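You operate a simulated robot arm through the tools that you are given. There is no shell and no other tool. Be economical: measure what you need, move in short steps, check, and stop when the job is done.

You are at the controls of a simulated two-armed robot. One attempt, no reset.

TASK
Hold the shallow tray on the top of the packing table steady with one hand and put the iron weight in it with the other. Then take the wax pot on the shelf under the assembly bench and put it away on the shelf under the press bench. Then take the steel weight on the top of the assembly bench and put it away on the top of the long table. The order counts.

Only the result counts: the job must be done as asked and must still hold three seconds after the hand-in. Knocking over, shifting, dropping, spilling or breaking anything else fails it.

THE ROBOT
Two 7-joint arms with two-finger parallel grippers on one trunk, on a base that drives. Base frame: it is fixed to the floor where the robot stands at the start and does not move with it; the origin is under the middle of the robot, x ahead of it, y to its left, z up. Lengths are in cm, angles in rad, forces in N, time in s.
The left shoulder is at the start at [5, 17.7, 107.9], the right one opposite. With the tool pointing down near the work surface each hand reaches from about 10 to 60 cm from the robot's upright axis, wherever it stands, measured 20 degrees to its own side. Places, roughly: shallow tray [50, -200, 75]; shelf under the press bench [-120, 450, 40]; steel weight [50, 350, 75]; top of the long table [-470, 510, 80]; wax pot [50, 325, 50]. Payload 3.43 kg a hand.
Tool frame (each hand has its own): the origin (TCP) lies between the finger pads and is the grasp point; the fingertips stand 3.4 cm ahead of it; z points along the fingers, y is the line along which they close. Largest opening 12.8 cm; finger width 2.4, thickness 1.2; the body of the gripper, 4.8 by 13 cm, starts 9.6 cm behind the TCP.
Orientation is told as [roll, pitch, yaw] about the base's x, y, z axes, in that order, counted from this pose: with the fingers straight down and closing along the base's y, the tool's x points along the base's -x, its y along +y and its z along -z.

THE INTERFACE
- The arms move only by the tool arm_command. It takes "left_increments", "right_increments" or both (then of equal length, played together; a hand with none holds still); each is a list of rows, each a list of 6 numbers: the shift along the tool's x, y, z in cm, then the turn, a rotation vector about the tool's x, y, z in rad. In form: [[x, y, z, ax, ay, az], ...]. A call has 1 to 12 rows; each row is the pose to reach, as a shift and turn from the pose commanded when the call began, along the tool's axes at that moment. "left_gripper" and "right_gripper" are, for a hand that has rows, the gripper command, from -1 (fully open) to 1 (shut), values between in proportion, set as the call begins (left out, the last holds). A row lasts 0.2 s, in which the tool goes at most 5 cm and 0.15 rad; a call with a longer step from one row to the next is refused whole, and so is a gripper value outside its range. A pose out of reach is approached as far as the arm can. The call stops where the force on the tool passes 40 N (or 10 N more than at its start, if that is more) or the arm is blocked; 0.2 s more then pass. Each finger travels about 10.8 cm/s and halts on what it meets, pressing with about 28 N; the grip force reading is that of the motor and also rises with nothing between the fingers. The clock runs only during rows and for 0.2 s after the last one: add rows that repeat a pose to give the fingers time. It gives the time, the measured TCP pose, the force on the tool (base axes), the opening and the grip force at its end, in the units of the frame above (readings bear some noise), with the torque about the TCP (base axes, N m) and any sound that the robot's microphone picked up.
- Cameras (640 x 400 px; columns grow to the right, rows downward): "scene" is now at [15.61, -2.82, 125.22]; the picture's right is [-0.30, -0.95, 0.00], its down [-0.44, 0.14, -0.89] and it looks along [0.85, -0.27, -0.46] (base axes); focal length 276 px, centre (320, 200). "left" rides on the left gripper at [7.6, 1.1, -16] in its tool frame; the picture's right is [-0.15, 0.99, 0.00], its down [-0.88, -0.13, -0.46] and it looks along [-0.45, -0.07, 0.89] (tool axes); focal length 234 px, centre (320, 200). "right" rides on the right gripper at [7.6, -1.1, -16] in its tool frame; the picture's right is [0.15, 0.99, 0.00], its down [-0.88, 0.13, -0.46] and it looks along [-0.45, 0.07, 0.89] (tool axes); focal length 234 px, centre (320, 200).
- get_image(camera): a new picture of that camera. No time passes.
- slide_trunk(by): slides the trunk up (or, below 0, down) by that many cm; the arms and the scene camera ride with it, the base frame stays. It gives what a move gives, with no picture.
- roll_base(legs): drives the robot by 1 to 6 legs, each [ahead, turn to the left] in cm and rad, along the robot's own axes; the way and the turn of a leg run together, so that a leg with both is an arc; at most 150 cm and 3.142 rad a leg. The arms and the cameras ride along, it lands a little off, and it stops where it bumps. It gives what a move gives.
- head_to(pan, tilt): turns the head with the scene camera to pan (to the left, within 1.396 rad either way) and tilt (down, from -0.506 to 1.204), counted from straight ahead of the robot. It gives what a move gives.
- probe_pixels(camera, pixels): for up to 12 pixels [column, row] of the newest picture of that camera ("zoom" is the newest enlarged one), the place [x, y, z] in the base frame of the surface seen there, good to about 0.2 cm. No time passes.
- zoom(camera, box): a new picture of the part [left, top, right, bottom] of that camera's present view, enlarged. No time passes.
- close_job(): hands the job in; it is judged then, once.

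Go step by step. Measure first, check grasps and placings, and put right what went wrong. The budget is 110 turns and 100 pictures, counting those below and the enlarged ones. Unless the task says otherwise, let go and move clear before handing in, and close with one line.

The tools are called after ">>>" by a JSON object that holds its "method" and its "body". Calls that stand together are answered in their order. arm_command: Moves the arms, as the interface text tells. Its arguments: {"type":"object","properties":{"left_increments":{"type":"array","items":{"type":"array","items":{"type":"number"}}},"left_gripper":{"type":"number"},"right_increments":{"type":"array","items":{"type":"array","items":{"type":"number"}}},"right_gripper":{"type":"number"}},"required":[]} The other tools are called the same way: slide_trunk (by) slides the trunk up or down; roll_base (legs) drives the base; head_to (pan, tilt) turns the head that bears the scene camera; get_image (camera) takes a picture; probe_pixels (camera, pixels) gives the place of the surface under pixels of a picture; zoom (camera, box) takes an enlarged picture of a part of a camera's view; close_job () hands the job in.

At the start:

```text
clock: 0.0
left_position: [44.03, 2.47, 109.79]
left_ee_rot: [0.0, -0.002, 0.0]
left_force: [0.7, 0.6, 0.1]
left_ft_torque: [0.03, 0.0, -0.01]
left_width: 12.79
left_finger_force: 0.1
right_position: [43.5, -34.45, 108.03]
right_ee_rot: [0.0, -0.001, 0.001]
right_force: [0.5, 0.4, 0.0]
right_ft_torque: [0.01, 0.0, 0.02]
right_width: 12.82
right_finger_force: 0.0
trunk travel left (down, up): [-25.0, 15.1]
robot x, y, heading: [0.17, -0.01, 0.003]
head pan, tilt: [-0.304, 0.48]
```

scene: 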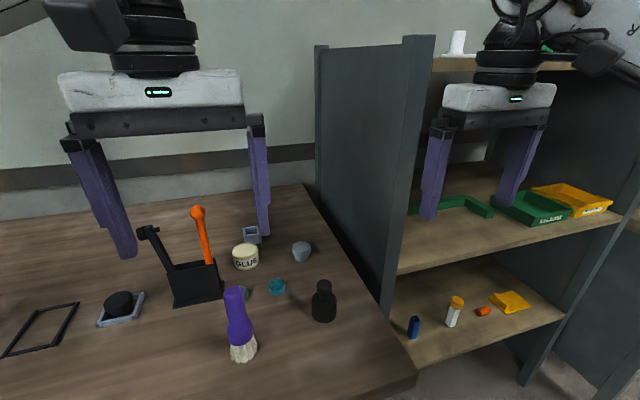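
right: 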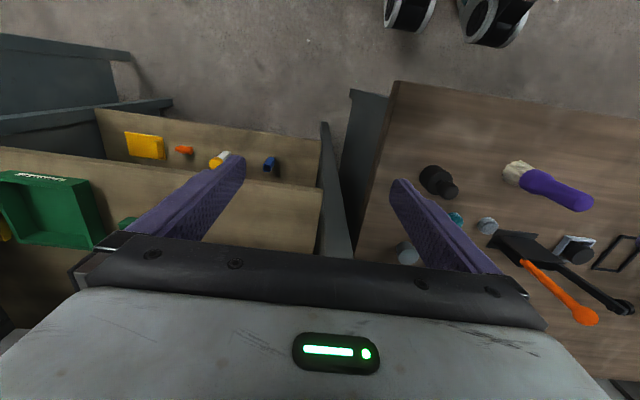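
left: 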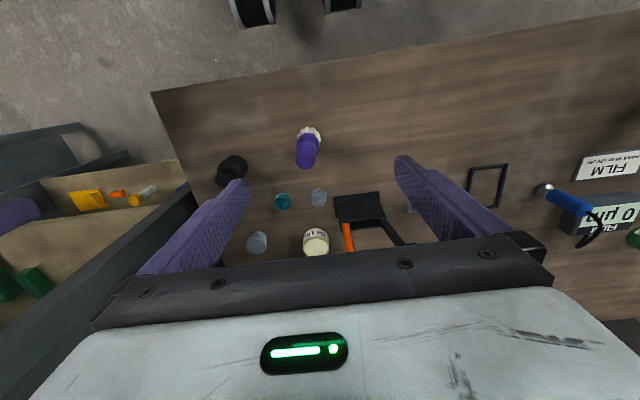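

The start view shows a table straight ahead and a shelf rack to the right. I'll turn the head right to look toward the packing table.

>>> {"method": "head_to", "body": {"pan": -1.2, "tilt": 0.35}}

>>> {"method": "get_image", "body": {"camera": "scene"}}

>>> {"method": "head_to", "body": {"pan": 1.2, "tilt": 0.35}}

>>> {"method": "get_image", "body": {"camera": "scene"}}

```text
clock: 1.2
left_position: [43.93, 2.4, 109.89]
left_ee_rot: [-0.002, 0.001, 0.001]
left_force: [0.3, -0.3, 0.4]
left_ft_torque: [-0.02, -0.01, -0.02]
left_width: 12.79
left_finger_force: 0.1
right_position: [43.56, -34.43, 107.97]
right_ee_rot: [-0.002, 0.0, 0.0]
right_force: [0.2, 0.0, 0.5]
right_ft_torque: [-0.03, 0.01, 0.01]
right_width: 12.79
right_finger_force: 0.0
trunk travel left (down, up): [-25.0, 15.1]
robot x, y, heading: [0.2, -0.2, 0.0]
head pan, tilt: [-1.201, 0.351]
```

```text
96 pictures are left
```

scene: 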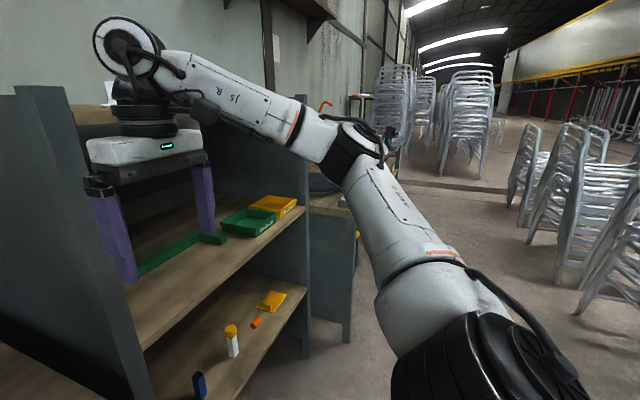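

```text
clock: 3.4
left_position: [44.04, 2.3, 109.81]
left_ee_rot: [0.0, 0.002, 0.001]
left_force: [-1.0, -0.1, 0.5]
left_ft_torque: [0.04, 0.01, -0.01]
left_width: 12.83
left_finger_force: 0.0
right_position: [43.46, -34.41, 107.98]
right_ee_rot: [-0.001, -0.001, 0.0]
right_force: [-0.1, -0.1, 0.3]
right_ft_torque: [0.01, -0.01, 0.0]
right_width: 12.8
right_finger_force: 0.0
trunk travel left (down, up): [-25.0, 15.1]
robot x, y, heading: [-0.18, -0.15, -0.001]
head pan, tilt: [1.201, 0.351]
```

```text
95 pictures are left
```

scene: 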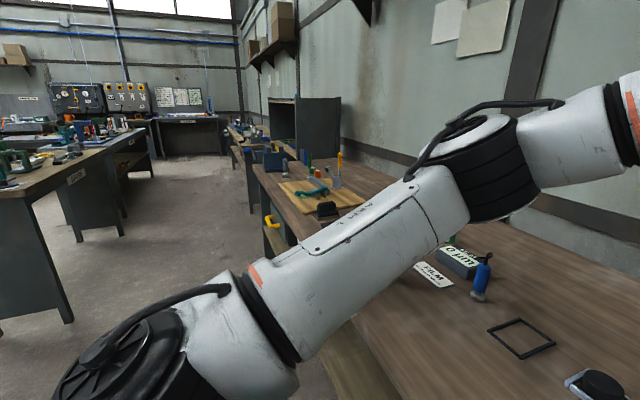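

Right view shows the rack and, past it, another table; left view shows benches further on. I'll back off, turn right and look again.

>>> {"method": "probe_pixels", "body": {"camera": "scene", "pixels": [[70, 320], [20, 195], [150, 165], [265, 170], [290, 235], [240, 140], [300, 110], [350, 325], [200, 115], [120, 130], [500, 290], [585, 385]]}}

>>> {"method": "roll_base", "body": {"legs": [[-35, 0], [0, -1.571]]}}

>>> {"method": "head_to", "body": {"pan": 0.2, "tilt": 0.35}}

>>> {"method": "get_image", "body": {"camera": "scene"}}

```text
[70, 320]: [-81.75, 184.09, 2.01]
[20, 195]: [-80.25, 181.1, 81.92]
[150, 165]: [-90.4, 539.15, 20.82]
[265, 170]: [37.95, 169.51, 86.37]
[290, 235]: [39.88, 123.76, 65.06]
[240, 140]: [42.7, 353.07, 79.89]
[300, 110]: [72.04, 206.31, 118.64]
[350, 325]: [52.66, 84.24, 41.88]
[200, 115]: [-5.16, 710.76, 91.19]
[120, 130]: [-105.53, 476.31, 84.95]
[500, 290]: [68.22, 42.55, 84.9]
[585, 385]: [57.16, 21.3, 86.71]
```

```text
clock: 9.5
left_position: [-32.77, -44.1, 109.78]
left_ee_rot: [0.0, 0.0, -1.569]
left_force: [-0.1, -0.1, -0.7]
left_ft_torque: [-0.01, 0.01, -0.03]
left_width: 12.82
left_finger_force: 0.0
right_position: [-69.49, -43.64, 107.86]
right_ee_rot: [0.0, 0.0, -1.572]
right_force: [0.1, -0.7, -0.1]
right_ft_torque: [0.03, -0.02, -0.01]
right_width: 12.79
right_finger_force: 0.0
trunk travel left (down, up): [-25.0, 15.1]
robot x, y, heading: [-34.94, 0.02, -1.57]
head pan, tilt: [1.201, 0.351]
```

```text
clock: 10.8
left_position: [-32.64, -44.13, 109.73]
left_ee_rot: [0.0, 0.001, -1.569]
left_force: [0.2, -0.5, -0.4]
left_ft_torque: [-0.02, -0.02, -0.01]
left_width: 12.79
left_finger_force: 0.1
right_position: [-69.41, -43.67, 107.99]
right_ee_rot: [-0.001, 0.001, -1.571]
right_force: [-0.6, -1.2, 0.2]
right_ft_torque: [-0.05, -0.01, -0.02]
right_width: 12.81
right_finger_force: 0.1
trunk travel left (down, up): [-25.0, 15.1]
robot x, y, heading: [-34.95, -0.34, -1.573]
head pan, tilt: [0.201, 0.351]
```

```text
94 pictures are left
```

scene: 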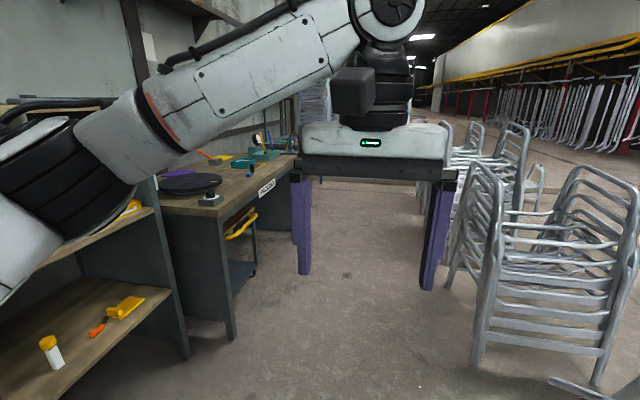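

The packing table (label near (265,187)) is beyond the rack; stacked chairs on the right. I'll probe clearances.

>>> {"method": "probe_pixels", "body": {"camera": "scene", "pixels": [[265, 190], [235, 335], [475, 350], [600, 370], [460, 260], [190, 355], [570, 385], [210, 203], [295, 157], [340, 330], [505, 130], [420, 330]]}}

>>> {"method": "zoom", "body": {"camera": "scene", "box": [150, 120, 310, 220]}}

```text
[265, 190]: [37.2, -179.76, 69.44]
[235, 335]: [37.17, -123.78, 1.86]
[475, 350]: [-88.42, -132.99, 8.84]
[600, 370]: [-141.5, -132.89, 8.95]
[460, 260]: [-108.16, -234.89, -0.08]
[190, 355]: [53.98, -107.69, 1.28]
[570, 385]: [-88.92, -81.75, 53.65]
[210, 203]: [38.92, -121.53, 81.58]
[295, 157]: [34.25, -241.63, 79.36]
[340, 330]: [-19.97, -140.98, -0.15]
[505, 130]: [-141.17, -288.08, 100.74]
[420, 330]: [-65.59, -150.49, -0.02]
```

```text
4.00 times, centred on (230, 170) of scene
```

zoom: 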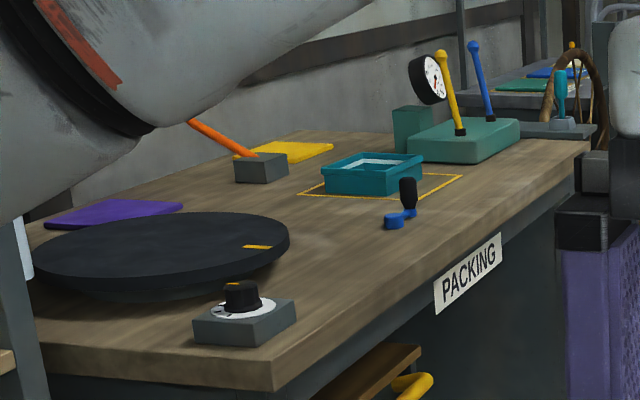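

Packing table front edge is x≈37, chairs start near x≈-88. I'll check the elbows' extents before driving.

>>> {"method": "probe_pixels", "body": {"camera": "scene", "pixels": [[60, 180], [20, 230], [130, 200], [90, 230]]}}

>>> {"method": "head_to", "body": {"pan": -0.9, "tilt": 0.4}}

>>> {"method": "get_image", "body": {"camera": "scene"}}

>>> {"method": "probe_pixels", "body": {"camera": "scene", "pixels": [[320, 180], [360, 230], [400, 250], [450, 250], [200, 300], [100, 300]]}}

```text
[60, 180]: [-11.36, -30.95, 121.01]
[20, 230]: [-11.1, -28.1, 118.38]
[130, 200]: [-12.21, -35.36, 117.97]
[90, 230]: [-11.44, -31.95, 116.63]
```

```text
clock: 12.1
left_position: [-32.71, -44.06, 109.92]
left_ee_rot: [0.001, 0.003, -1.569]
left_force: [0.3, -0.2, -0.2]
left_ft_torque: [0.0, 0.0, -0.02]
left_width: 12.8
left_finger_force: 0.0
right_position: [-69.5, -43.66, 107.99]
right_ee_rot: [0.001, -0.001, -1.571]
right_force: [0.0, -0.5, -0.6]
right_ft_torque: [0.0, 0.0, 0.0]
right_width: 12.78
right_finger_force: 0.0
trunk travel left (down, up): [-25.0, 15.1]
robot x, y, heading: [-35.06, -0.29, -1.571]
head pan, tilt: [-0.901, 0.4]
```

```text
92 pictures are left
```

scene: 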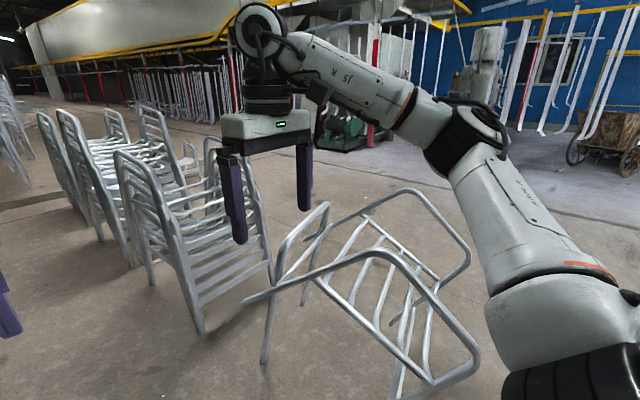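

```text
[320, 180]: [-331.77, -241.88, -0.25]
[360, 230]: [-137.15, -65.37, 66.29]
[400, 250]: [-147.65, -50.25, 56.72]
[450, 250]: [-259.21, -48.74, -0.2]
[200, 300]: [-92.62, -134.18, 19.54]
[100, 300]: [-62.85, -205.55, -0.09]
```

Elbow is ~30 cm off the axis, so a line at x≈-20 clears both sides. Driving to in front of the tray.

>>> {"method": "roll_base", "body": {"legs": [[0, 0.15], [105, 0], [0, -0.15], [94, 0], [0, 1.571]]}}

>>> {"method": "head_to", "body": {"pan": 0, "tilt": 0.55}}

>>> {"method": "get_image", "body": {"camera": "scene"}}

```text
clock: 27.2
left_position: [24.09, -196.89, 109.79]
left_ee_rot: [0.002, 0.001, -0.01]
left_force: [-0.1, -0.5, -0.3]
left_ft_torque: [-0.02, 0.01, -0.03]
left_width: 12.81
left_finger_force: 0.0
right_position: [23.1, -233.84, 107.99]
right_ee_rot: [0.001, 0.0, -0.013]
right_force: [-0.7, 0.7, -0.5]
right_ft_torque: [0.01, -0.01, 0.01]
right_width: 12.82
right_finger_force: 0.1
trunk travel left (down, up): [-25.0, 15.1]
robot x, y, heading: [-19.78, -198.84, -0.012]
head pan, tilt: [-0.901, 0.4]
```

```text
clock: 28.4
left_position: [24.0, -196.85, 109.83]
left_ee_rot: [0.001, 0.0, -0.01]
left_force: [-0.2, 0.6, -0.6]
left_ft_torque: [0.01, -0.01, 0.04]
left_width: 12.79
left_finger_force: 0.0
right_position: [23.11, -233.78, 108.01]
right_ee_rot: [0.001, -0.001, -0.013]
right_force: [0.4, 0.1, 0.3]
right_ft_torque: [0.02, 0.0, 0.03]
right_width: 12.8
right_finger_force: 0.0
trunk travel left (down, up): [-25.0, 15.1]
robot x, y, heading: [-19.87, -199.0, -0.014]
head pan, tilt: [0.0, 0.55]
```

```text
91 pictures are left
```

scene: 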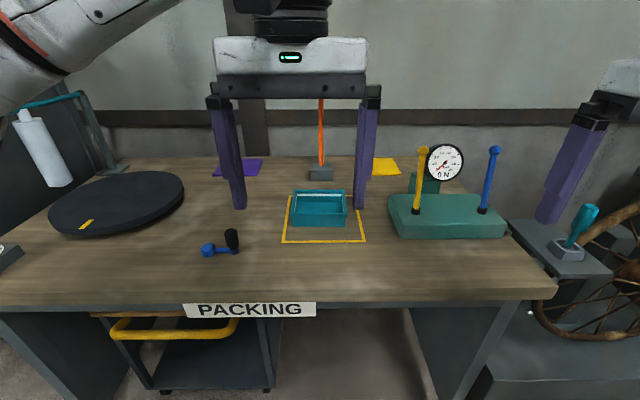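

The tray sits in the yellow square at (320,210); no obvious weight is beside it. Zoom in and measure.

>>> {"method": "zoom", "body": {"camera": "scene", "box": [190, 140, 430, 290]}}

>>> {"method": "probe_pixels", "body": {"camera": "scene", "pixels": [[293, 194], [345, 192], [291, 227], [348, 226], [320, 205], [283, 242], [365, 241], [291, 197], [207, 249], [250, 290], [320, 228], [400, 225]]}}

>>> {"method": "get_image", "body": {"camera": "left"}}

```text
2.67 times, centred on (310, 215) of scene
```

zoom: 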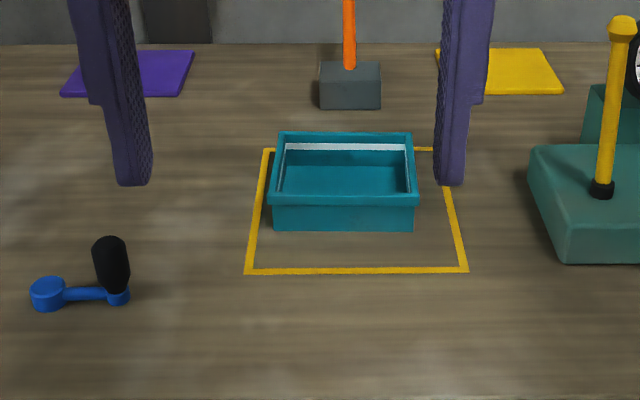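

```text
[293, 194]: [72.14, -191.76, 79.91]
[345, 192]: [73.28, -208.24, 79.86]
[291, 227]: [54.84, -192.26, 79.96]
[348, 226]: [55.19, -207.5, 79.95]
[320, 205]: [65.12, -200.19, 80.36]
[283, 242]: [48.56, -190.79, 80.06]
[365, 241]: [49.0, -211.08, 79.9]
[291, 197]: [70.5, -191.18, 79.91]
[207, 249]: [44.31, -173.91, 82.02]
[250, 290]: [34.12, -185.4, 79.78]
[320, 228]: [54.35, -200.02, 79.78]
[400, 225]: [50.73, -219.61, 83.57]
```

```text
89 pictures are left
```

left: 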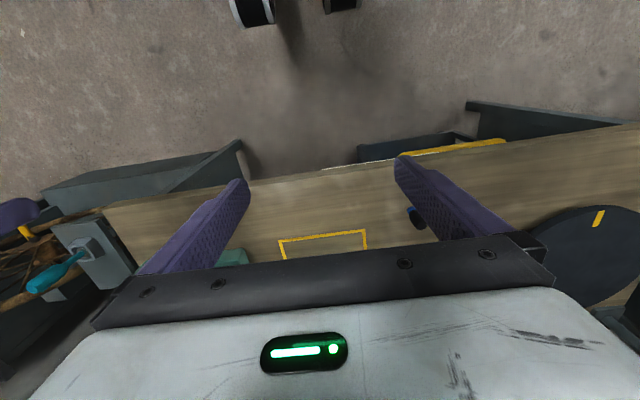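

No iron weight on this side. Tray front ~x 54.4, y −192..−208, table z≈80. I'll look right before going back to the start bench.

>>> {"method": "probe_pixels", "body": {"camera": "zoom", "pixels": [[270, 204], [418, 202], [280, 134], [410, 134], [344, 201], [345, 133], [344, 180], [344, 227], [272, 170], [416, 170], [344, 142], [298, 178]]}}

>>> {"method": "head_to", "body": {"pan": -0.8, "tilt": 0.5}}

>>> {"method": "get_image", "body": {"camera": "scene"}}

>>> {"method": "head_to", "body": {"pan": 0.9, "tilt": 0.45}}

>>> {"method": "get_image", "body": {"camera": "scene"}}

```text
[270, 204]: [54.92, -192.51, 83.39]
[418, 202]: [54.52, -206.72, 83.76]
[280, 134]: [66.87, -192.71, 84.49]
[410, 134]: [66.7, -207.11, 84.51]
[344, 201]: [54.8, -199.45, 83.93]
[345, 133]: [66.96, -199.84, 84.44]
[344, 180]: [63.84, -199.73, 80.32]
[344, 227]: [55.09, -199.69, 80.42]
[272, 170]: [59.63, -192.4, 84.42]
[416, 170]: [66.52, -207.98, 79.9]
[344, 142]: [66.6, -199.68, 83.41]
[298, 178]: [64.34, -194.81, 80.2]
```

```text
clock: 29.5
left_position: [24.05, -196.92, 109.76]
left_ee_rot: [-0.001, 0.001, -0.01]
left_force: [0.4, 0.1, 0.0]
left_ft_torque: [0.02, 0.02, -0.01]
left_width: 12.82
left_finger_force: 0.2
right_position: [23.12, -233.66, 107.93]
right_ee_rot: [0.0, 0.0, -0.015]
right_force: [0.4, 0.6, -0.2]
right_ft_torque: [-0.04, -0.04, 0.03]
right_width: 12.8
right_finger_force: 0.1
trunk travel left (down, up): [-25.0, 15.1]
robot x, y, heading: [-20.15, -198.61, -0.008]
head pan, tilt: [-0.799, 0.499]
```

```text
88 pictures are left
```

scene: 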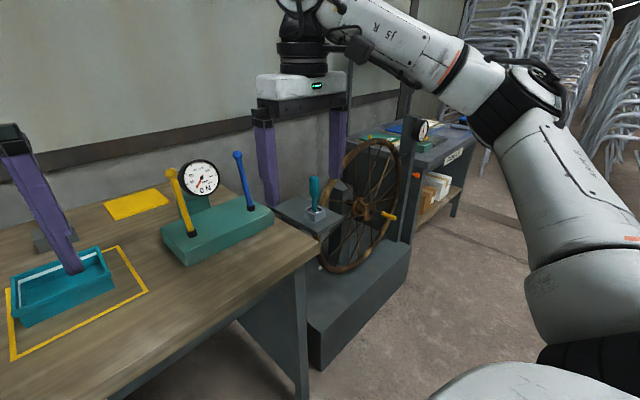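

```text
clock: 31.2
left_position: [24.04, -196.95, 109.82]
left_ee_rot: [-0.001, -0.001, -0.011]
left_force: [0.4, 0.2, -0.1]
left_ft_torque: [0.0, 0.01, 0.02]
left_width: 12.78
left_finger_force: 0.0
right_position: [23.1, -233.78, 107.93]
right_ee_rot: [0.0, -0.001, -0.012]
right_force: [-0.3, 0.5, -1.0]
right_ft_torque: [0.01, -0.02, -0.03]
right_width: 12.81
right_finger_force: 0.0
trunk travel left (down, up): [-25.0, 15.1]
robot x, y, heading: [-20.18, -198.64, -0.014]
head pan, tilt: [0.901, 0.45]
```

```text
87 pictures are left
```

scene: 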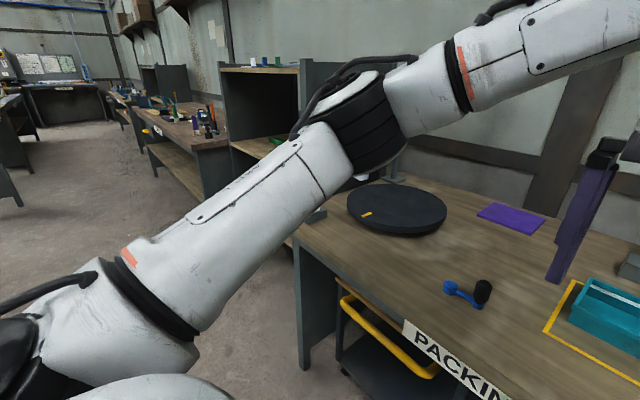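

Tray rim measured: x 54.5–67, y −192.4…−207.1, top z 84.4. Iron weight must be elsewhere; I'll inspect the rack and start bench.

>>> {"method": "roll_base", "body": {"legs": [[0, 1.571], [115, 0], [0, -1.571]]}}

>>> {"method": "head_to", "body": {"pan": 0, "tilt": 0.3}}

>>> {"method": "get_image", "body": {"camera": "scene"}}

>>> {"method": "head_to", "body": {"pan": 0.75, "tilt": 0.35}}

>>> {"method": "get_image", "body": {"camera": "scene"}}

```text
clock: 44.7
left_position: [25.47, -81.98, 109.8]
left_ee_rot: [-0.001, 0.0, -0.012]
left_force: [-0.7, 0.6, -0.5]
left_ft_torque: [-0.03, 0.01, -0.01]
left_width: 12.8
left_finger_force: 0.0
right_position: [24.42, -118.63, 107.94]
right_ee_rot: [0.001, -0.001, -0.013]
right_force: [-0.5, 0.1, -0.3]
right_ft_torque: [0.03, 0.01, 0.01]
right_width: 12.8
right_finger_force: 0.1
trunk travel left (down, up): [-25.0, 15.1]
robot x, y, heading: [-18.41, -83.43, -0.016]
head pan, tilt: [0.901, 0.45]
```

```text
clock: 45.9
left_position: [25.33, -81.79, 109.87]
left_ee_rot: [-0.001, 0.0, -0.014]
left_force: [-0.7, -0.3, 0.6]
left_ft_torque: [0.0, 0.01, -0.01]
left_width: 12.8
left_finger_force: 0.0
right_position: [24.47, -118.71, 108.02]
right_ee_rot: [0.001, 0.0, -0.014]
right_force: [-0.1, -0.9, -0.1]
right_ft_torque: [0.03, 0.0, -0.01]
right_width: 12.83
right_finger_force: 0.1
trunk travel left (down, up): [-25.0, 15.1]
robot x, y, heading: [-18.25, -83.68, -0.016]
head pan, tilt: [0.0, 0.3]
```

```text
86 pictures are left
```

scene: 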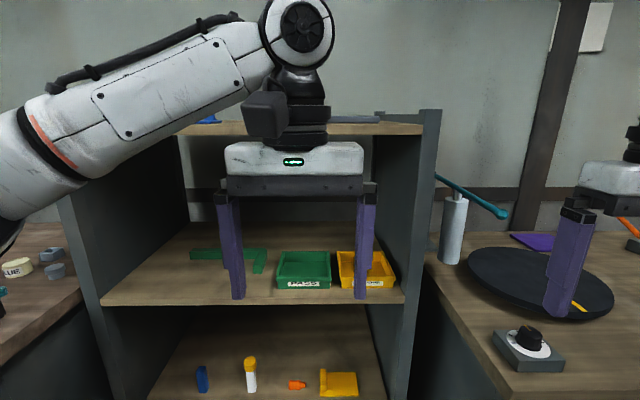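

```text
clock: 47.0
left_position: [25.39, -81.88, 109.86]
left_ee_rot: [0.0, 0.001, -0.014]
left_force: [-0.4, -0.3, 0.5]
left_ft_torque: [0.02, 0.03, -0.02]
left_width: 12.82
left_finger_force: 0.1
right_position: [24.48, -118.66, 108.01]
right_ee_rot: [-0.001, 0.0, -0.015]
right_force: [-1.0, 0.0, 0.3]
right_ft_torque: [-0.01, -0.03, 0.02]
right_width: 12.81
right_finger_force: 0.1
trunk travel left (down, up): [-25.0, 15.1]
robot x, y, heading: [-18.5, -83.59, -0.017]
head pan, tilt: [0.75, 0.351]
```

```text
85 pictures are left
```

scene: 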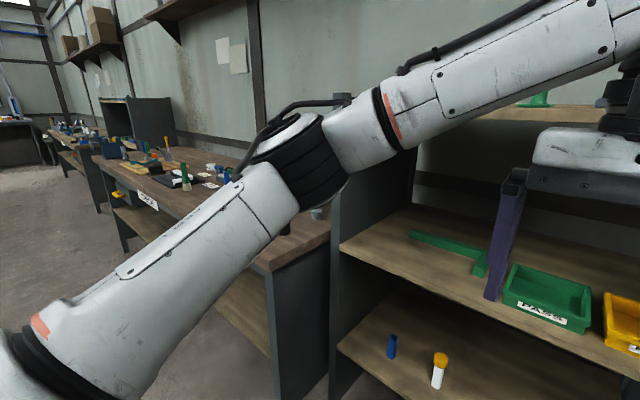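

Nothing weight-like on the rack (only bins, bottles and small parts). Going back in front of the start bench for a close look.

>>> {"method": "roll_base", "body": {"legs": [[0, 1.59], [78, 0], [0, -1.571]]}}

>>> {"method": "head_to", "body": {"pan": 0, "tilt": 0.5}}

>>> {"method": "get_image", "body": {"camera": "scene"}}

>>> {"method": "head_to", "body": {"pan": 0.7, "tilt": 0.45}}

>>> {"method": "get_image", "body": {"camera": "scene"}}

```text
clock: 59.1
left_position: [24.0, -8.01, 109.8]
left_ee_rot: [0.001, 0.0, -0.069]
left_force: [-0.7, 0.2, -0.8]
left_ft_torque: [0.04, 0.01, 0.0]
left_width: 12.82
left_finger_force: 0.1
right_position: [20.79, -44.65, 107.91]
right_ee_rot: [0.0, 0.0, -0.069]
right_force: [-0.9, -0.1, 0.9]
right_ft_torque: [-0.01, -0.04, -0.04]
right_width: 12.78
right_finger_force: 0.0
trunk travel left (down, up): [-25.0, 15.1]
robot x, y, heading: [-19.89, -7.45, -0.07]
head pan, tilt: [0.75, 0.351]
```

```text
clock: 60.2
left_position: [23.98, -8.03, 109.79]
left_ee_rot: [0.0, 0.001, -0.069]
left_force: [0.7, 0.3, -0.1]
left_ft_torque: [-0.03, 0.0, 0.03]
left_width: 12.78
left_finger_force: 0.0
right_position: [20.76, -44.78, 108.05]
right_ee_rot: [-0.001, 0.001, -0.07]
right_force: [0.1, 0.6, -0.1]
right_ft_torque: [0.01, 0.01, 0.02]
right_width: 12.8
right_finger_force: 0.1
trunk travel left (down, up): [-25.0, 15.1]
robot x, y, heading: [-20.13, -7.37, -0.072]
head pan, tilt: [0.0, 0.499]
```

```text
84 pictures are left
```

scene: 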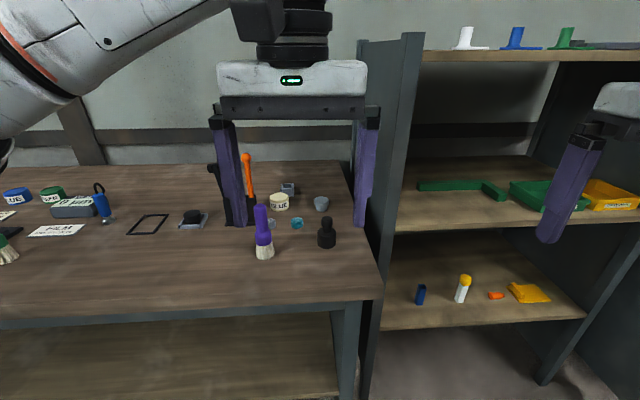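

```text
clock: 61.3
left_position: [23.97, -7.99, 109.83]
left_ee_rot: [0.0, 0.0, -0.069]
left_force: [-0.1, 0.2, -0.1]
left_ft_torque: [0.02, 0.02, 0.04]
left_width: 12.83
left_finger_force: 0.1
right_position: [20.99, -44.8, 107.97]
right_ee_rot: [0.0, -0.001, -0.07]
right_force: [-0.6, -0.3, 0.1]
right_ft_torque: [-0.04, 0.0, -0.01]
right_width: 12.83
right_finger_force: 0.0
trunk travel left (down, up): [-25.0, 15.1]
robot x, y, heading: [-19.98, -7.56, -0.07]
head pan, tilt: [0.7, 0.45]
```

```text
83 pictures are left
```

scene: 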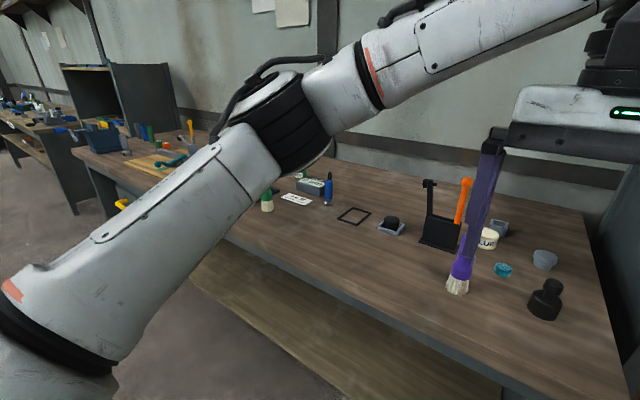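

>>> {"method": "zoom", "body": {"camera": "scene", "box": [410, 170, 600, 330]}}

>>> {"method": "zoom", "body": {"camera": "scene", "box": [0, 80, 240, 230]}}

>>> {"method": "probe_pixels", "body": {"camera": "scene", "pixels": [[545, 305], [544, 262], [120, 190], [160, 160]]}}

```text
2.50 times, centred on (505, 250) of scene
```

zoom: 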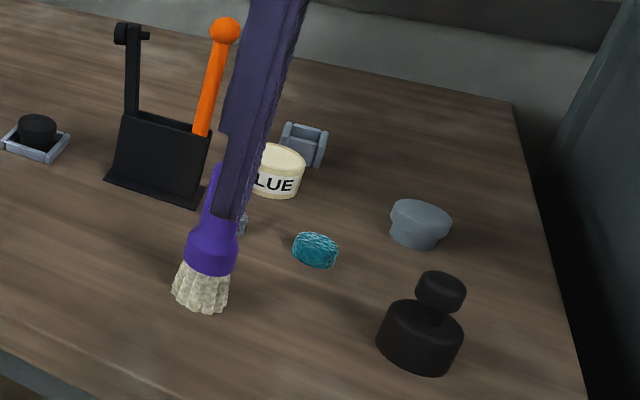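

```text
2.67 times, centred on (120, 155) of scene
```

zoom: 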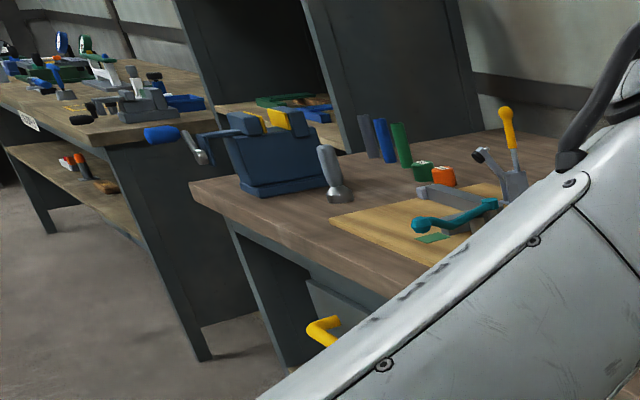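

```text
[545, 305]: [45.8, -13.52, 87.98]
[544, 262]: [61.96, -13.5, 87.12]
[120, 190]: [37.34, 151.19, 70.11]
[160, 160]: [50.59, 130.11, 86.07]
```

The black knobbed object at zoom (420,320), ≈[45.8,−13.5], is the iron weight. I'll pull up to the bench so the right hand can reach it.

>>> {"method": "roll_base", "body": {"legs": [[0, 0.52], [20, 0], [0, -0.45]]}}

>>> {"method": "head_to", "body": {"pan": -0.2, "tilt": 0.75}}

>>> {"method": "zoom", "body": {"camera": "scene", "box": [200, 100, 520, 300]}}

>>> {"method": "get_image", "body": {"camera": "right"}}

```text
clock: 65.6
left_position: [41.7, 4.52, 109.85]
left_ee_rot: [0.0, -0.001, 0.022]
left_force: [-0.4, -0.1, 0.8]
left_ft_torque: [-0.01, 0.01, 0.01]
left_width: 12.84
left_finger_force: 0.0
right_position: [41.68, -32.31, 107.88]
right_ee_rot: [0.001, 0.0, 0.019]
right_force: [0.4, -0.3, -0.6]
right_ft_torque: [0.03, -0.04, 0.01]
right_width: 12.83
right_finger_force: 0.0
trunk travel left (down, up): [-25.0, 15.1]
robot x, y, heading: [-2.26, 1.05, 0.019]
head pan, tilt: [0.7, 0.45]
```

```text
clock: 66.8
left_position: [41.69, 4.63, 109.82]
left_ee_rot: [0.0, 0.0, 0.021]
left_force: [0.0, -0.6, -0.4]
left_ft_torque: [-0.01, -0.03, 0.0]
left_width: 12.81
left_finger_force: 0.0
right_position: [41.88, -32.21, 107.92]
right_ee_rot: [0.001, 0.0, 0.02]
right_force: [0.2, 0.0, 0.4]
right_ft_torque: [0.0, -0.03, 0.03]
right_width: 12.83
right_finger_force: 0.1
trunk travel left (down, up): [-25.0, 15.1]
robot x, y, heading: [-2.21, 1.24, 0.019]
head pan, tilt: [-0.201, 0.75]
```

```text
2.00 times, centred on (360, 200) of scene
```

zoom: 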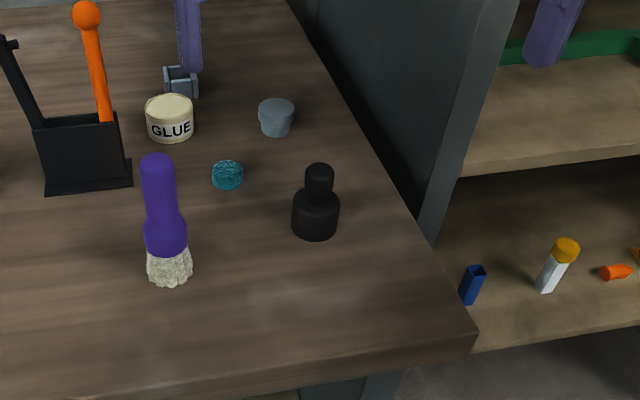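

```text
79 pictures are left
```

right: 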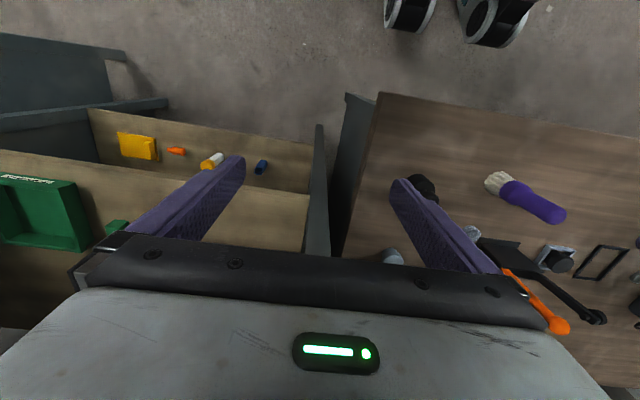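

>>> {"method": "probe_pixels", "body": {"camera": "zoom", "pixels": [[319, 167], [307, 180], [332, 181], [293, 212], [338, 213], [316, 236], [316, 200], [319, 180], [435, 240], [470, 340], [515, 20], [320, 210]]}}

```text
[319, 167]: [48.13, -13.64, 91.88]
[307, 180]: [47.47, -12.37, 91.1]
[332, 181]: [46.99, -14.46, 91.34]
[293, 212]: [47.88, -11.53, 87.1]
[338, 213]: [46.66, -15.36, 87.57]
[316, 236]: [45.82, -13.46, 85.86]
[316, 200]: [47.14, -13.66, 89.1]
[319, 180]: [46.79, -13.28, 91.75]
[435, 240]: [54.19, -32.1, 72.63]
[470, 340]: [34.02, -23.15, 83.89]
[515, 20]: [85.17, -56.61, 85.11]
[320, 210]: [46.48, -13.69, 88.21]
```

Weight axis ≈ (47.9, −13.5), base z≈85, body ≈4.5 cm wide, knob top 92. Moving the right hand above it.

>>> {"method": "arm_command", "body": {"right_increments": [[-1.3, 3.7, 1.6, 0, 0, 0], [-2.6, 7.4, 3.2, 0, 0, 0], [-3.9, 11.1, 4.8, 0, 0, 0], [-5.2, 14.8, 6.4, 0, 0, 0], [-6.5, 18.6, 8, 0, 0, -0.02], [-6.5, 18.6, 8, 0, 0, -0.02]], "right_gripper": -0.25}}

>>> {"method": "get_image", "body": {"camera": "right"}}

>>> {"method": "zoom", "body": {"camera": "scene", "box": [200, 100, 520, 300]}}

```text
clock: 68.2
left_position: [41.76, 4.53, 109.84]
left_ee_rot: [0.0, 0.001, 0.022]
left_force: [0.6, 0.6, -0.7]
left_ft_torque: [0.02, -0.05, -0.03]
left_width: 12.8
left_finger_force: 0.1
right_position: [47.88, -13.41, 100.15]
right_ee_rot: [0.0, -0.001, 0.039]
right_force: [-0.3, 0.0, 0.6]
right_ft_torque: [-0.02, -0.01, 0.0]
right_width: 8.01
right_finger_force: 0.1
trunk travel left (down, up): [-25.0, 15.1]
robot x, y, heading: [-2.47, 1.46, 0.02]
head pan, tilt: [-0.201, 0.75]
```

```text
78 pictures are left
```

right: 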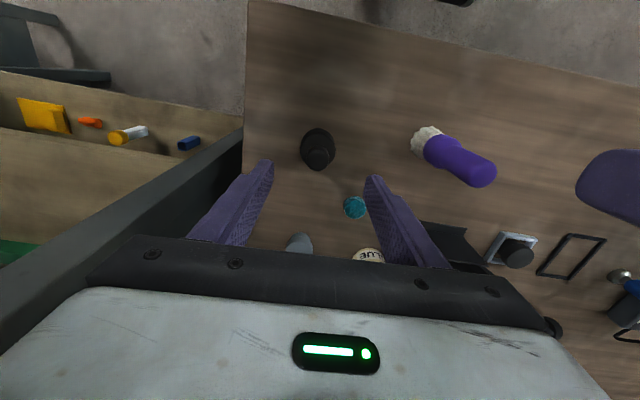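

```text
2.00 times, centred on (360, 200) of scene
```

zoom: 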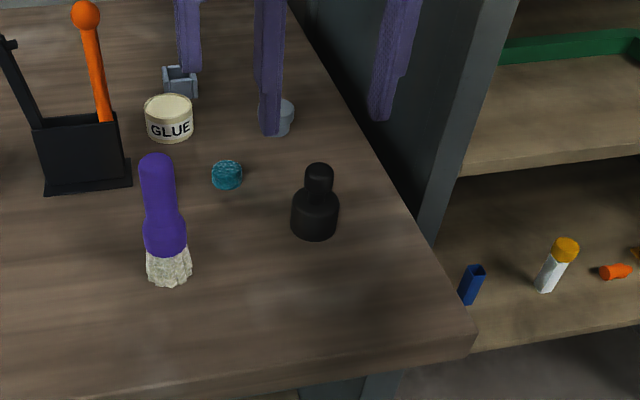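

The weight is at (318,150) in the right view, roughly between the fingers. I'll probe it from this camera to confirm the axis.

>>> {"method": "probe_pixels", "body": {"camera": "right", "pixels": [[318, 158], [302, 148], [334, 148], [318, 133], [308, 158], [329, 158], [318, 120], [300, 270], [355, 207]]}}

```text
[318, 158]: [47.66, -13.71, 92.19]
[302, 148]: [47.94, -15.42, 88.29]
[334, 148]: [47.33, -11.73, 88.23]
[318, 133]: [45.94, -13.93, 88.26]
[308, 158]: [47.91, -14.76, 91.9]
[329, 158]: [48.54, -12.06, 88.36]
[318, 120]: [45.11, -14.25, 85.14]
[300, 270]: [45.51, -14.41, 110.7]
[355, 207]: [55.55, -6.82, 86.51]
```

Axis ≈ (47.7, −13.6), body z 85–88.3. Descending to TCP z≈88.7 and closing.

>>> {"method": "arm_command", "body": {"right_increments": [[0.2, -0.2, 4, 0, 0, 0], [0.2, -0.2, 8, 0, 0, 0], [0.2, -0.2, 11.3, 0, 0, 0], [0.2, -0.2, 11.3, 0, 0, 0]]}}

>>> {"method": "arm_command", "body": {"right_increments": [[0, 0, 0, 0, 0, 0], [0, 0, 0, 0, 0, 0], [0, 0, 0, 0, 0, 0], [0, 0, 0, 0, 0, 0]], "right_gripper": 1}}

>>> {"method": "zoom", "body": {"camera": "scene", "box": [200, 100, 520, 300]}}

```text
clock: 69.2
left_position: [41.74, 4.64, 109.88]
left_ee_rot: [-0.001, 0.0, 0.019]
left_force: [-0.3, 0.4, -0.1]
left_ft_torque: [0.02, -0.02, -0.01]
left_width: 12.85
left_finger_force: 0.1
right_position: [47.7, -13.95, 88.55]
right_ee_rot: [0.002, 0.001, 0.042]
right_force: [0.2, 0.1, 0.0]
right_ft_torque: [0.03, -0.02, -0.02]
right_width: 8.0
right_finger_force: 0.1
trunk travel left (down, up): [-25.0, 15.1]
robot x, y, heading: [-2.19, 1.34, 0.024]
head pan, tilt: [-0.201, 0.75]
```

```text
clock: 70.2
left_position: [41.72, 4.63, 109.91]
left_ee_rot: [0.001, -0.001, 0.02]
left_force: [0.4, 0.3, -0.5]
left_ft_torque: [0.04, -0.03, 0.0]
left_width: 12.8
left_finger_force: 0.0
right_position: [47.72, -13.96, 88.65]
right_ee_rot: [0.0, 0.001, 0.038]
right_force: [-0.2, 0.6, 0.8]
right_ft_torque: [0.04, 0.01, 0.0]
right_width: 4.21
right_finger_force: 28.2
trunk travel left (down, up): [-25.0, 15.1]
robot x, y, heading: [-1.99, 1.17, 0.017]
head pan, tilt: [-0.201, 0.75]
```

```text
2.00 times, centred on (360, 200) of scene
```

zoom: 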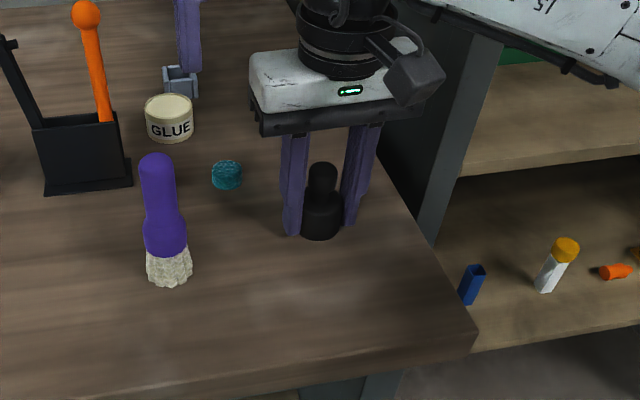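

Gripped at 4.2 cm width, 28 N. Lift and check.

>>> {"method": "arm_command", "body": {"right_increments": [[0, 0, -2, 0, 0, 0], [0, 0, -6, 0, 0, 0], [0, 0, -10, 0, 0, 0], [0, 0, -14, 0, 0, 0], [0, 0, -18, 0, 0, 0], [4, 0, -19, 0, 0, 0], [8, 0, -19, 0, 0, 0], [8, 0, -19, 0, 0, 0]]}}

>>> {"method": "get_image", "body": {"camera": "right"}}

```text
clock: 72.0
left_position: [41.79, 4.55, 109.79]
left_ee_rot: [-0.001, 0.001, 0.021]
left_force: [-0.1, -0.1, -0.4]
left_ft_torque: [-0.03, 0.03, 0.03]
left_width: 12.79
left_finger_force: 0.1
right_position: [39.77, -14.48, 107.9]
right_ee_rot: [0.0, -0.001, 0.039]
right_force: [-0.8, -0.9, -4.3]
right_ft_torque: [0.0, 0.0, 0.0]
right_width: 4.2
right_finger_force: 28.6
trunk travel left (down, up): [-25.0, 15.1]
robot x, y, heading: [-2.09, 1.19, 0.022]
head pan, tilt: [-0.201, 0.75]
```

```text
75 pictures are left
```

right: 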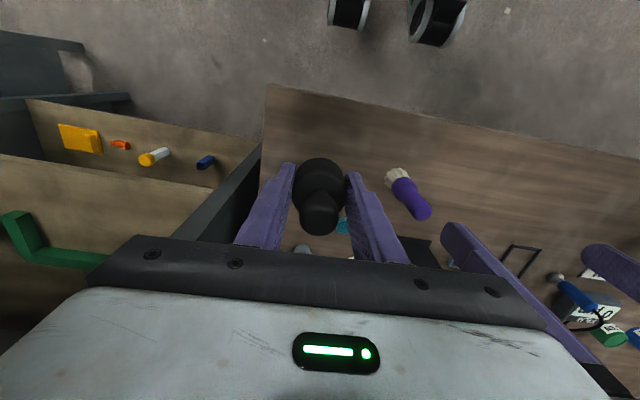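

Weight is lifted (≈4.3 N) and held straight. Driving back to the packing table.

>>> {"method": "roll_base", "body": {"legs": [[-19, 0], [0, -1.591], [150, 0], [48, 0], [0, 1.571]]}}

>>> {"method": "head_to", "body": {"pan": 0, "tilt": 0.55}}

>>> {"method": "get_image", "body": {"camera": "scene"}}

```text
clock: 90.9
left_position: [24.06, -196.37, 109.76]
left_ee_rot: [0.001, -0.001, 0.03]
left_force: [0.2, -0.4, 0.3]
left_ft_torque: [-0.01, 0.01, -0.01]
left_width: 12.78
left_finger_force: 0.1
right_position: [22.31, -215.34, 107.93]
right_ee_rot: [-0.001, 0.001, 0.05]
right_force: [-0.4, -0.4, -3.9]
right_ft_torque: [-0.01, 0.06, 0.02]
right_width: 4.23
right_finger_force: 27.9
trunk travel left (down, up): [-25.0, 15.1]
robot x, y, heading: [-20.06, -200.07, 0.028]
head pan, tilt: [-0.201, 0.75]
```

```text
clock: 91.6
left_position: [24.21, -196.4, 109.89]
left_ee_rot: [0.0, 0.0, 0.03]
left_force: [-1.3, -0.7, -0.6]
left_ft_torque: [0.02, 0.01, 0.04]
left_width: 12.79
left_finger_force: 0.1
right_position: [22.41, -215.48, 107.87]
right_ee_rot: [0.001, 0.0, 0.05]
right_force: [1.1, -0.9, -3.7]
right_ft_torque: [-0.01, -0.02, -0.02]
right_width: 4.22
right_finger_force: 28.1
trunk travel left (down, up): [-25.0, 15.1]
robot x, y, heading: [-19.69, -200.06, 0.024]
head pan, tilt: [0.0, 0.55]
```

```text
74 pictures are left
```

scene: 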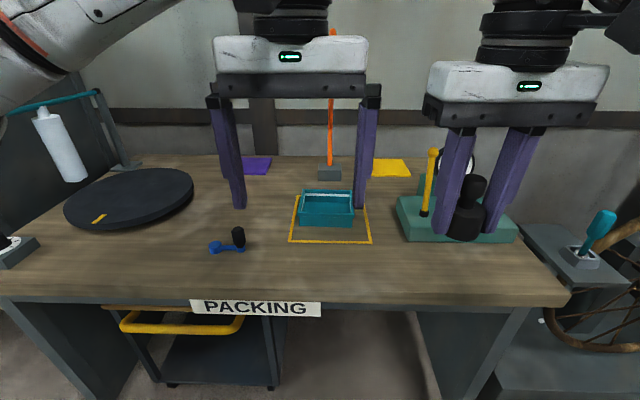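

Weight still held. Checking heights of tall things before moving forward 20 cm.

>>> {"method": "probe_pixels", "body": {"camera": "scene", "pixels": [[433, 155], [425, 213], [238, 235], [332, 150], [40, 110], [98, 93], [600, 222], [520, 232], [405, 235], [75, 170]]}}

>>> {"method": "roll_base", "body": {"legs": [[21, 0]]}}

>>> {"method": "head_to", "body": {"pan": 0, "tilt": 0.7}}

>>> {"method": "get_image", "body": {"camera": "scene"}}

```text
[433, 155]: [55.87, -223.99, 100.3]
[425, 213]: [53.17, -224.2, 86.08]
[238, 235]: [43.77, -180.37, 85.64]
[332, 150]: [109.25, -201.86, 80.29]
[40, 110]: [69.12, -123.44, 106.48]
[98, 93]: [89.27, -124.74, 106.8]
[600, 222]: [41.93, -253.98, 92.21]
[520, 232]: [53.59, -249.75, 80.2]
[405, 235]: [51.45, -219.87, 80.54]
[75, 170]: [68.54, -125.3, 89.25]
```

```text
clock: 93.3
left_position: [45.37, -195.6, 109.84]
left_ee_rot: [0.001, 0.0, 0.032]
left_force: [0.5, 0.1, 0.1]
left_ft_torque: [-0.05, 0.04, 0.01]
left_width: 12.81
left_finger_force: 0.0
right_position: [43.8, -214.62, 107.97]
right_ee_rot: [-0.001, 0.004, 0.053]
right_force: [0.4, 0.1, -4.5]
right_ft_torque: [0.0, 0.03, 0.02]
right_width: 4.2
right_finger_force: 27.8
trunk travel left (down, up): [-25.0, 15.1]
robot x, y, heading: [1.24, -199.67, 0.031]
head pan, tilt: [0.0, 0.55]
```

```text
clock: 94.0
left_position: [45.3, -195.54, 109.89]
left_ee_rot: [0.0, -0.002, 0.033]
left_force: [-0.2, 0.5, 0.8]
left_ft_torque: [0.01, 0.0, 0.02]
left_width: 12.79
left_finger_force: 0.1
right_position: [43.67, -214.62, 107.91]
right_ee_rot: [0.0, 0.001, 0.052]
right_force: [0.5, -0.3, -3.7]
right_ft_torque: [0.0, 0.01, -0.04]
right_width: 4.22
right_finger_force: 27.8
trunk travel left (down, up): [-25.0, 15.1]
robot x, y, heading: [1.66, -199.54, 0.032]
head pan, tilt: [0.0, 0.7]
```

```text
73 pictures are left
```

scene: 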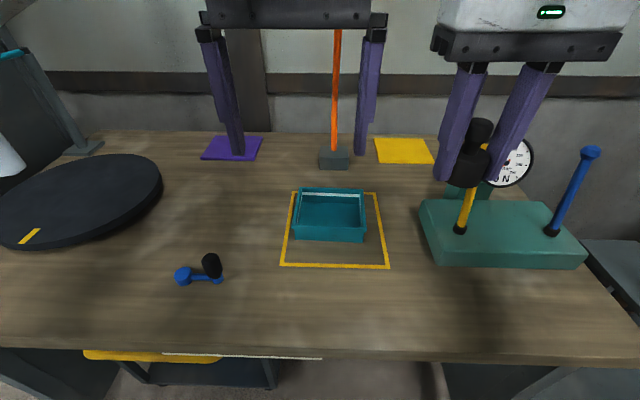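

Now in place. Zooming on the tray for precise wall geometry.

>>> {"method": "zoom", "body": {"camera": "scene", "box": [272, 175, 400, 255]}}

>>> {"method": "probe_pixels", "body": {"camera": "zoom", "pixels": [[118, 240], [130, 150], [445, 240], [455, 150], [280, 250], [290, 65], [170, 80], [440, 90], [280, 190], [130, 200], [145, 200], [455, 200]]}}

```text
5.00 times, centred on (336, 215) of scene
```

zoom: 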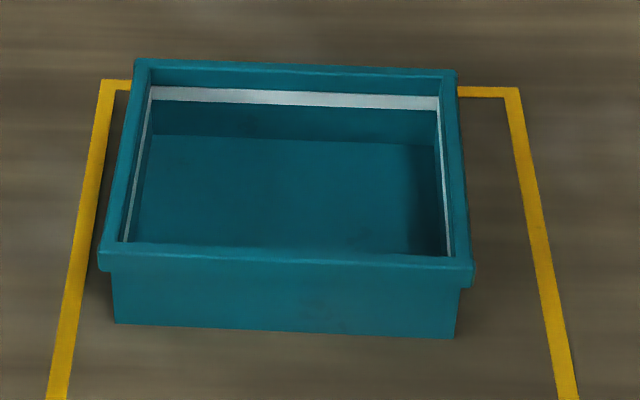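

```text
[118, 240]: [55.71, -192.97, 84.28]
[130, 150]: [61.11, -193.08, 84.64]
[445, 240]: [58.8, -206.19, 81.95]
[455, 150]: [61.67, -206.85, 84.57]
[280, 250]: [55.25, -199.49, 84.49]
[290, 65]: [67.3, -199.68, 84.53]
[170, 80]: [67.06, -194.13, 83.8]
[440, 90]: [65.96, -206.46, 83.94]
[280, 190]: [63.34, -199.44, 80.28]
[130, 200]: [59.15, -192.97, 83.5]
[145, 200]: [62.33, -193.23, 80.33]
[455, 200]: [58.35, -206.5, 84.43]
```

Rim: x 54.5–67.6, y −192.3…−207.4, top 84.5; left rim centre y≈−193. I'll creep 3 cm closer for reach, then bring the left hand above the left rim.

>>> {"method": "roll_base", "body": {"legs": [[3, -0.03]]}}

```text
clock: 94.8
left_position: [48.45, -196.97, 109.85]
left_ee_rot: [0.0, 0.0, 0.003]
left_force: [0.1, 0.4, -0.1]
left_ft_torque: [0.0, 0.02, 0.01]
left_width: 12.81
left_finger_force: 0.0
right_position: [46.47, -215.86, 107.93]
right_ee_rot: [-0.001, 0.003, 0.023]
right_force: [0.8, -0.1, -3.8]
right_ft_torque: [0.01, 0.1, 0.04]
right_width: 4.22
right_finger_force: 27.6
trunk travel left (down, up): [-25.0, 15.1]
robot x, y, heading: [4.29, -199.2, 0.005]
head pan, tilt: [0.0, 0.7]
```

>>> {"method": "arm_command", "body": {"left_increments": [[-2.9, 1, 3, 0.03, 0, 0], [-5.8, 2, 6.5, 0.06, 0, 0], [-8.7, 3, 10.5, 0.1, 0, 0], [-11.5, 4, 14, 0.15, 0, 0], [-11.5, 4, 16.9, 0.15, 0, 0], [-11.5, 4, 16.9, 0.15, 0, 0]], "left_gripper": 0.375}}

>>> {"method": "get_image", "body": {"camera": "left"}}

>>> {"method": "get_image", "body": {"camera": "scene"}}

```text
refused: row 3 steps farther than a row can; nothing moved
```

```text
71 pictures are left
```

left: 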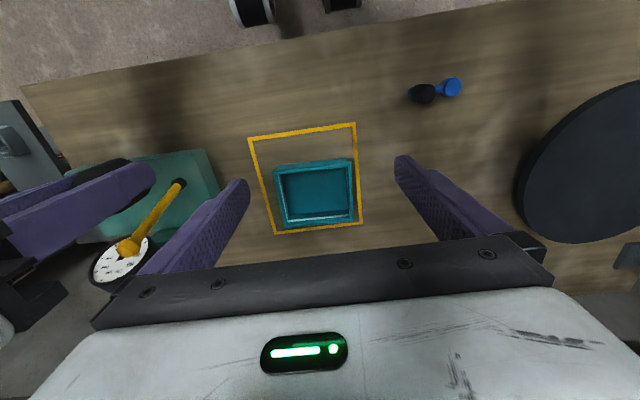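

```text
70 pictures are left
```

scene: 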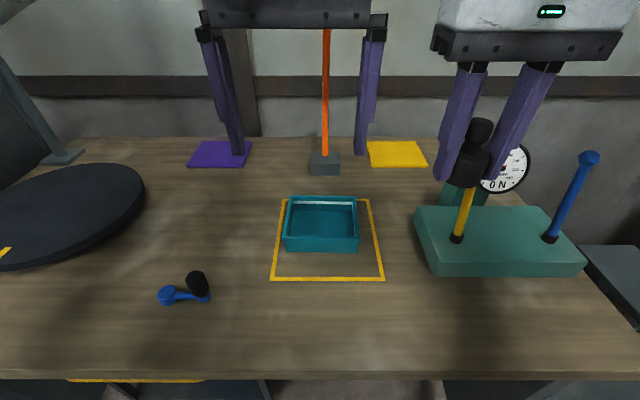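

Step was too long; resend with smaller steps.

>>> {"method": "arm_command", "body": {"left_increments": [[-2.3, 0.8, 3, 0.03, 0, 0], [-4.6, 1.6, 6, 0.06, 0, 0], [-6.9, 2.4, 9, 0.09, 0, 0], [-9.2, 3.2, 12, 0.12, 0, 0], [-11.5, 4, 15, 0.15, 0, 0], [-11.5, 4, 16.9, 0.15, 0, 0], [-11.5, 4, 16.9, 0.15, 0, 0]], "left_gripper": 0.375}}

>>> {"method": "get_image", "body": {"camera": "left"}}

>>> {"method": "get_image", "body": {"camera": "scene"}}

```text
clock: 96.4
left_position: [59.84, -192.83, 92.8]
left_ee_rot: [-0.149, -0.002, 0.003]
left_force: [0.2, -0.1, -0.3]
left_ft_torque: [0.01, 0.01, -0.01]
left_width: 3.99
left_finger_force: 0.1
right_position: [46.2, -215.75, 107.88]
right_ee_rot: [0.001, 0.0, 0.022]
right_force: [0.4, 0.5, -4.4]
right_ft_torque: [0.0, -0.01, 0.0]
right_width: 4.21
right_finger_force: 27.7
trunk travel left (down, up): [-25.0, 15.1]
robot x, y, heading: [4.18, -199.72, -0.001]
head pan, tilt: [0.0, 0.7]
```

```text
69 pictures are left
```

left: 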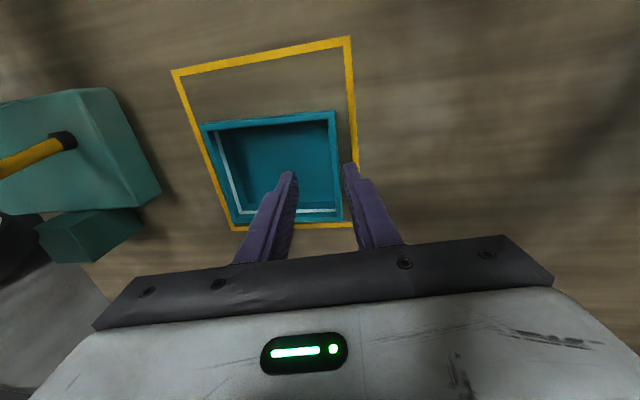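

```text
68 pictures are left
```

scene: 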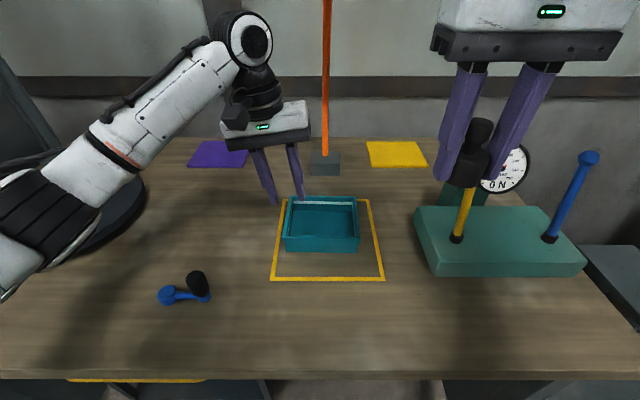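

The rim of the left wall shows at about (337,150) in the left view. Probe it to line up exactly.

>>> {"method": "probe_pixels", "body": {"camera": "left", "pixels": [[334, 125], [338, 165], [332, 140], [341, 140], [340, 190], [329, 150], [344, 170], [205, 128], [265, 123]]}}

```text
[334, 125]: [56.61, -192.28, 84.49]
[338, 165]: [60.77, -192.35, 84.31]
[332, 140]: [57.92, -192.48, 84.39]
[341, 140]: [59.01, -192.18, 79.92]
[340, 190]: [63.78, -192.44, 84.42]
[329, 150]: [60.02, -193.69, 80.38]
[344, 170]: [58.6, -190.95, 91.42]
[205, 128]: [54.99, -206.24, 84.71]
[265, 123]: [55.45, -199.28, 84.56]
```

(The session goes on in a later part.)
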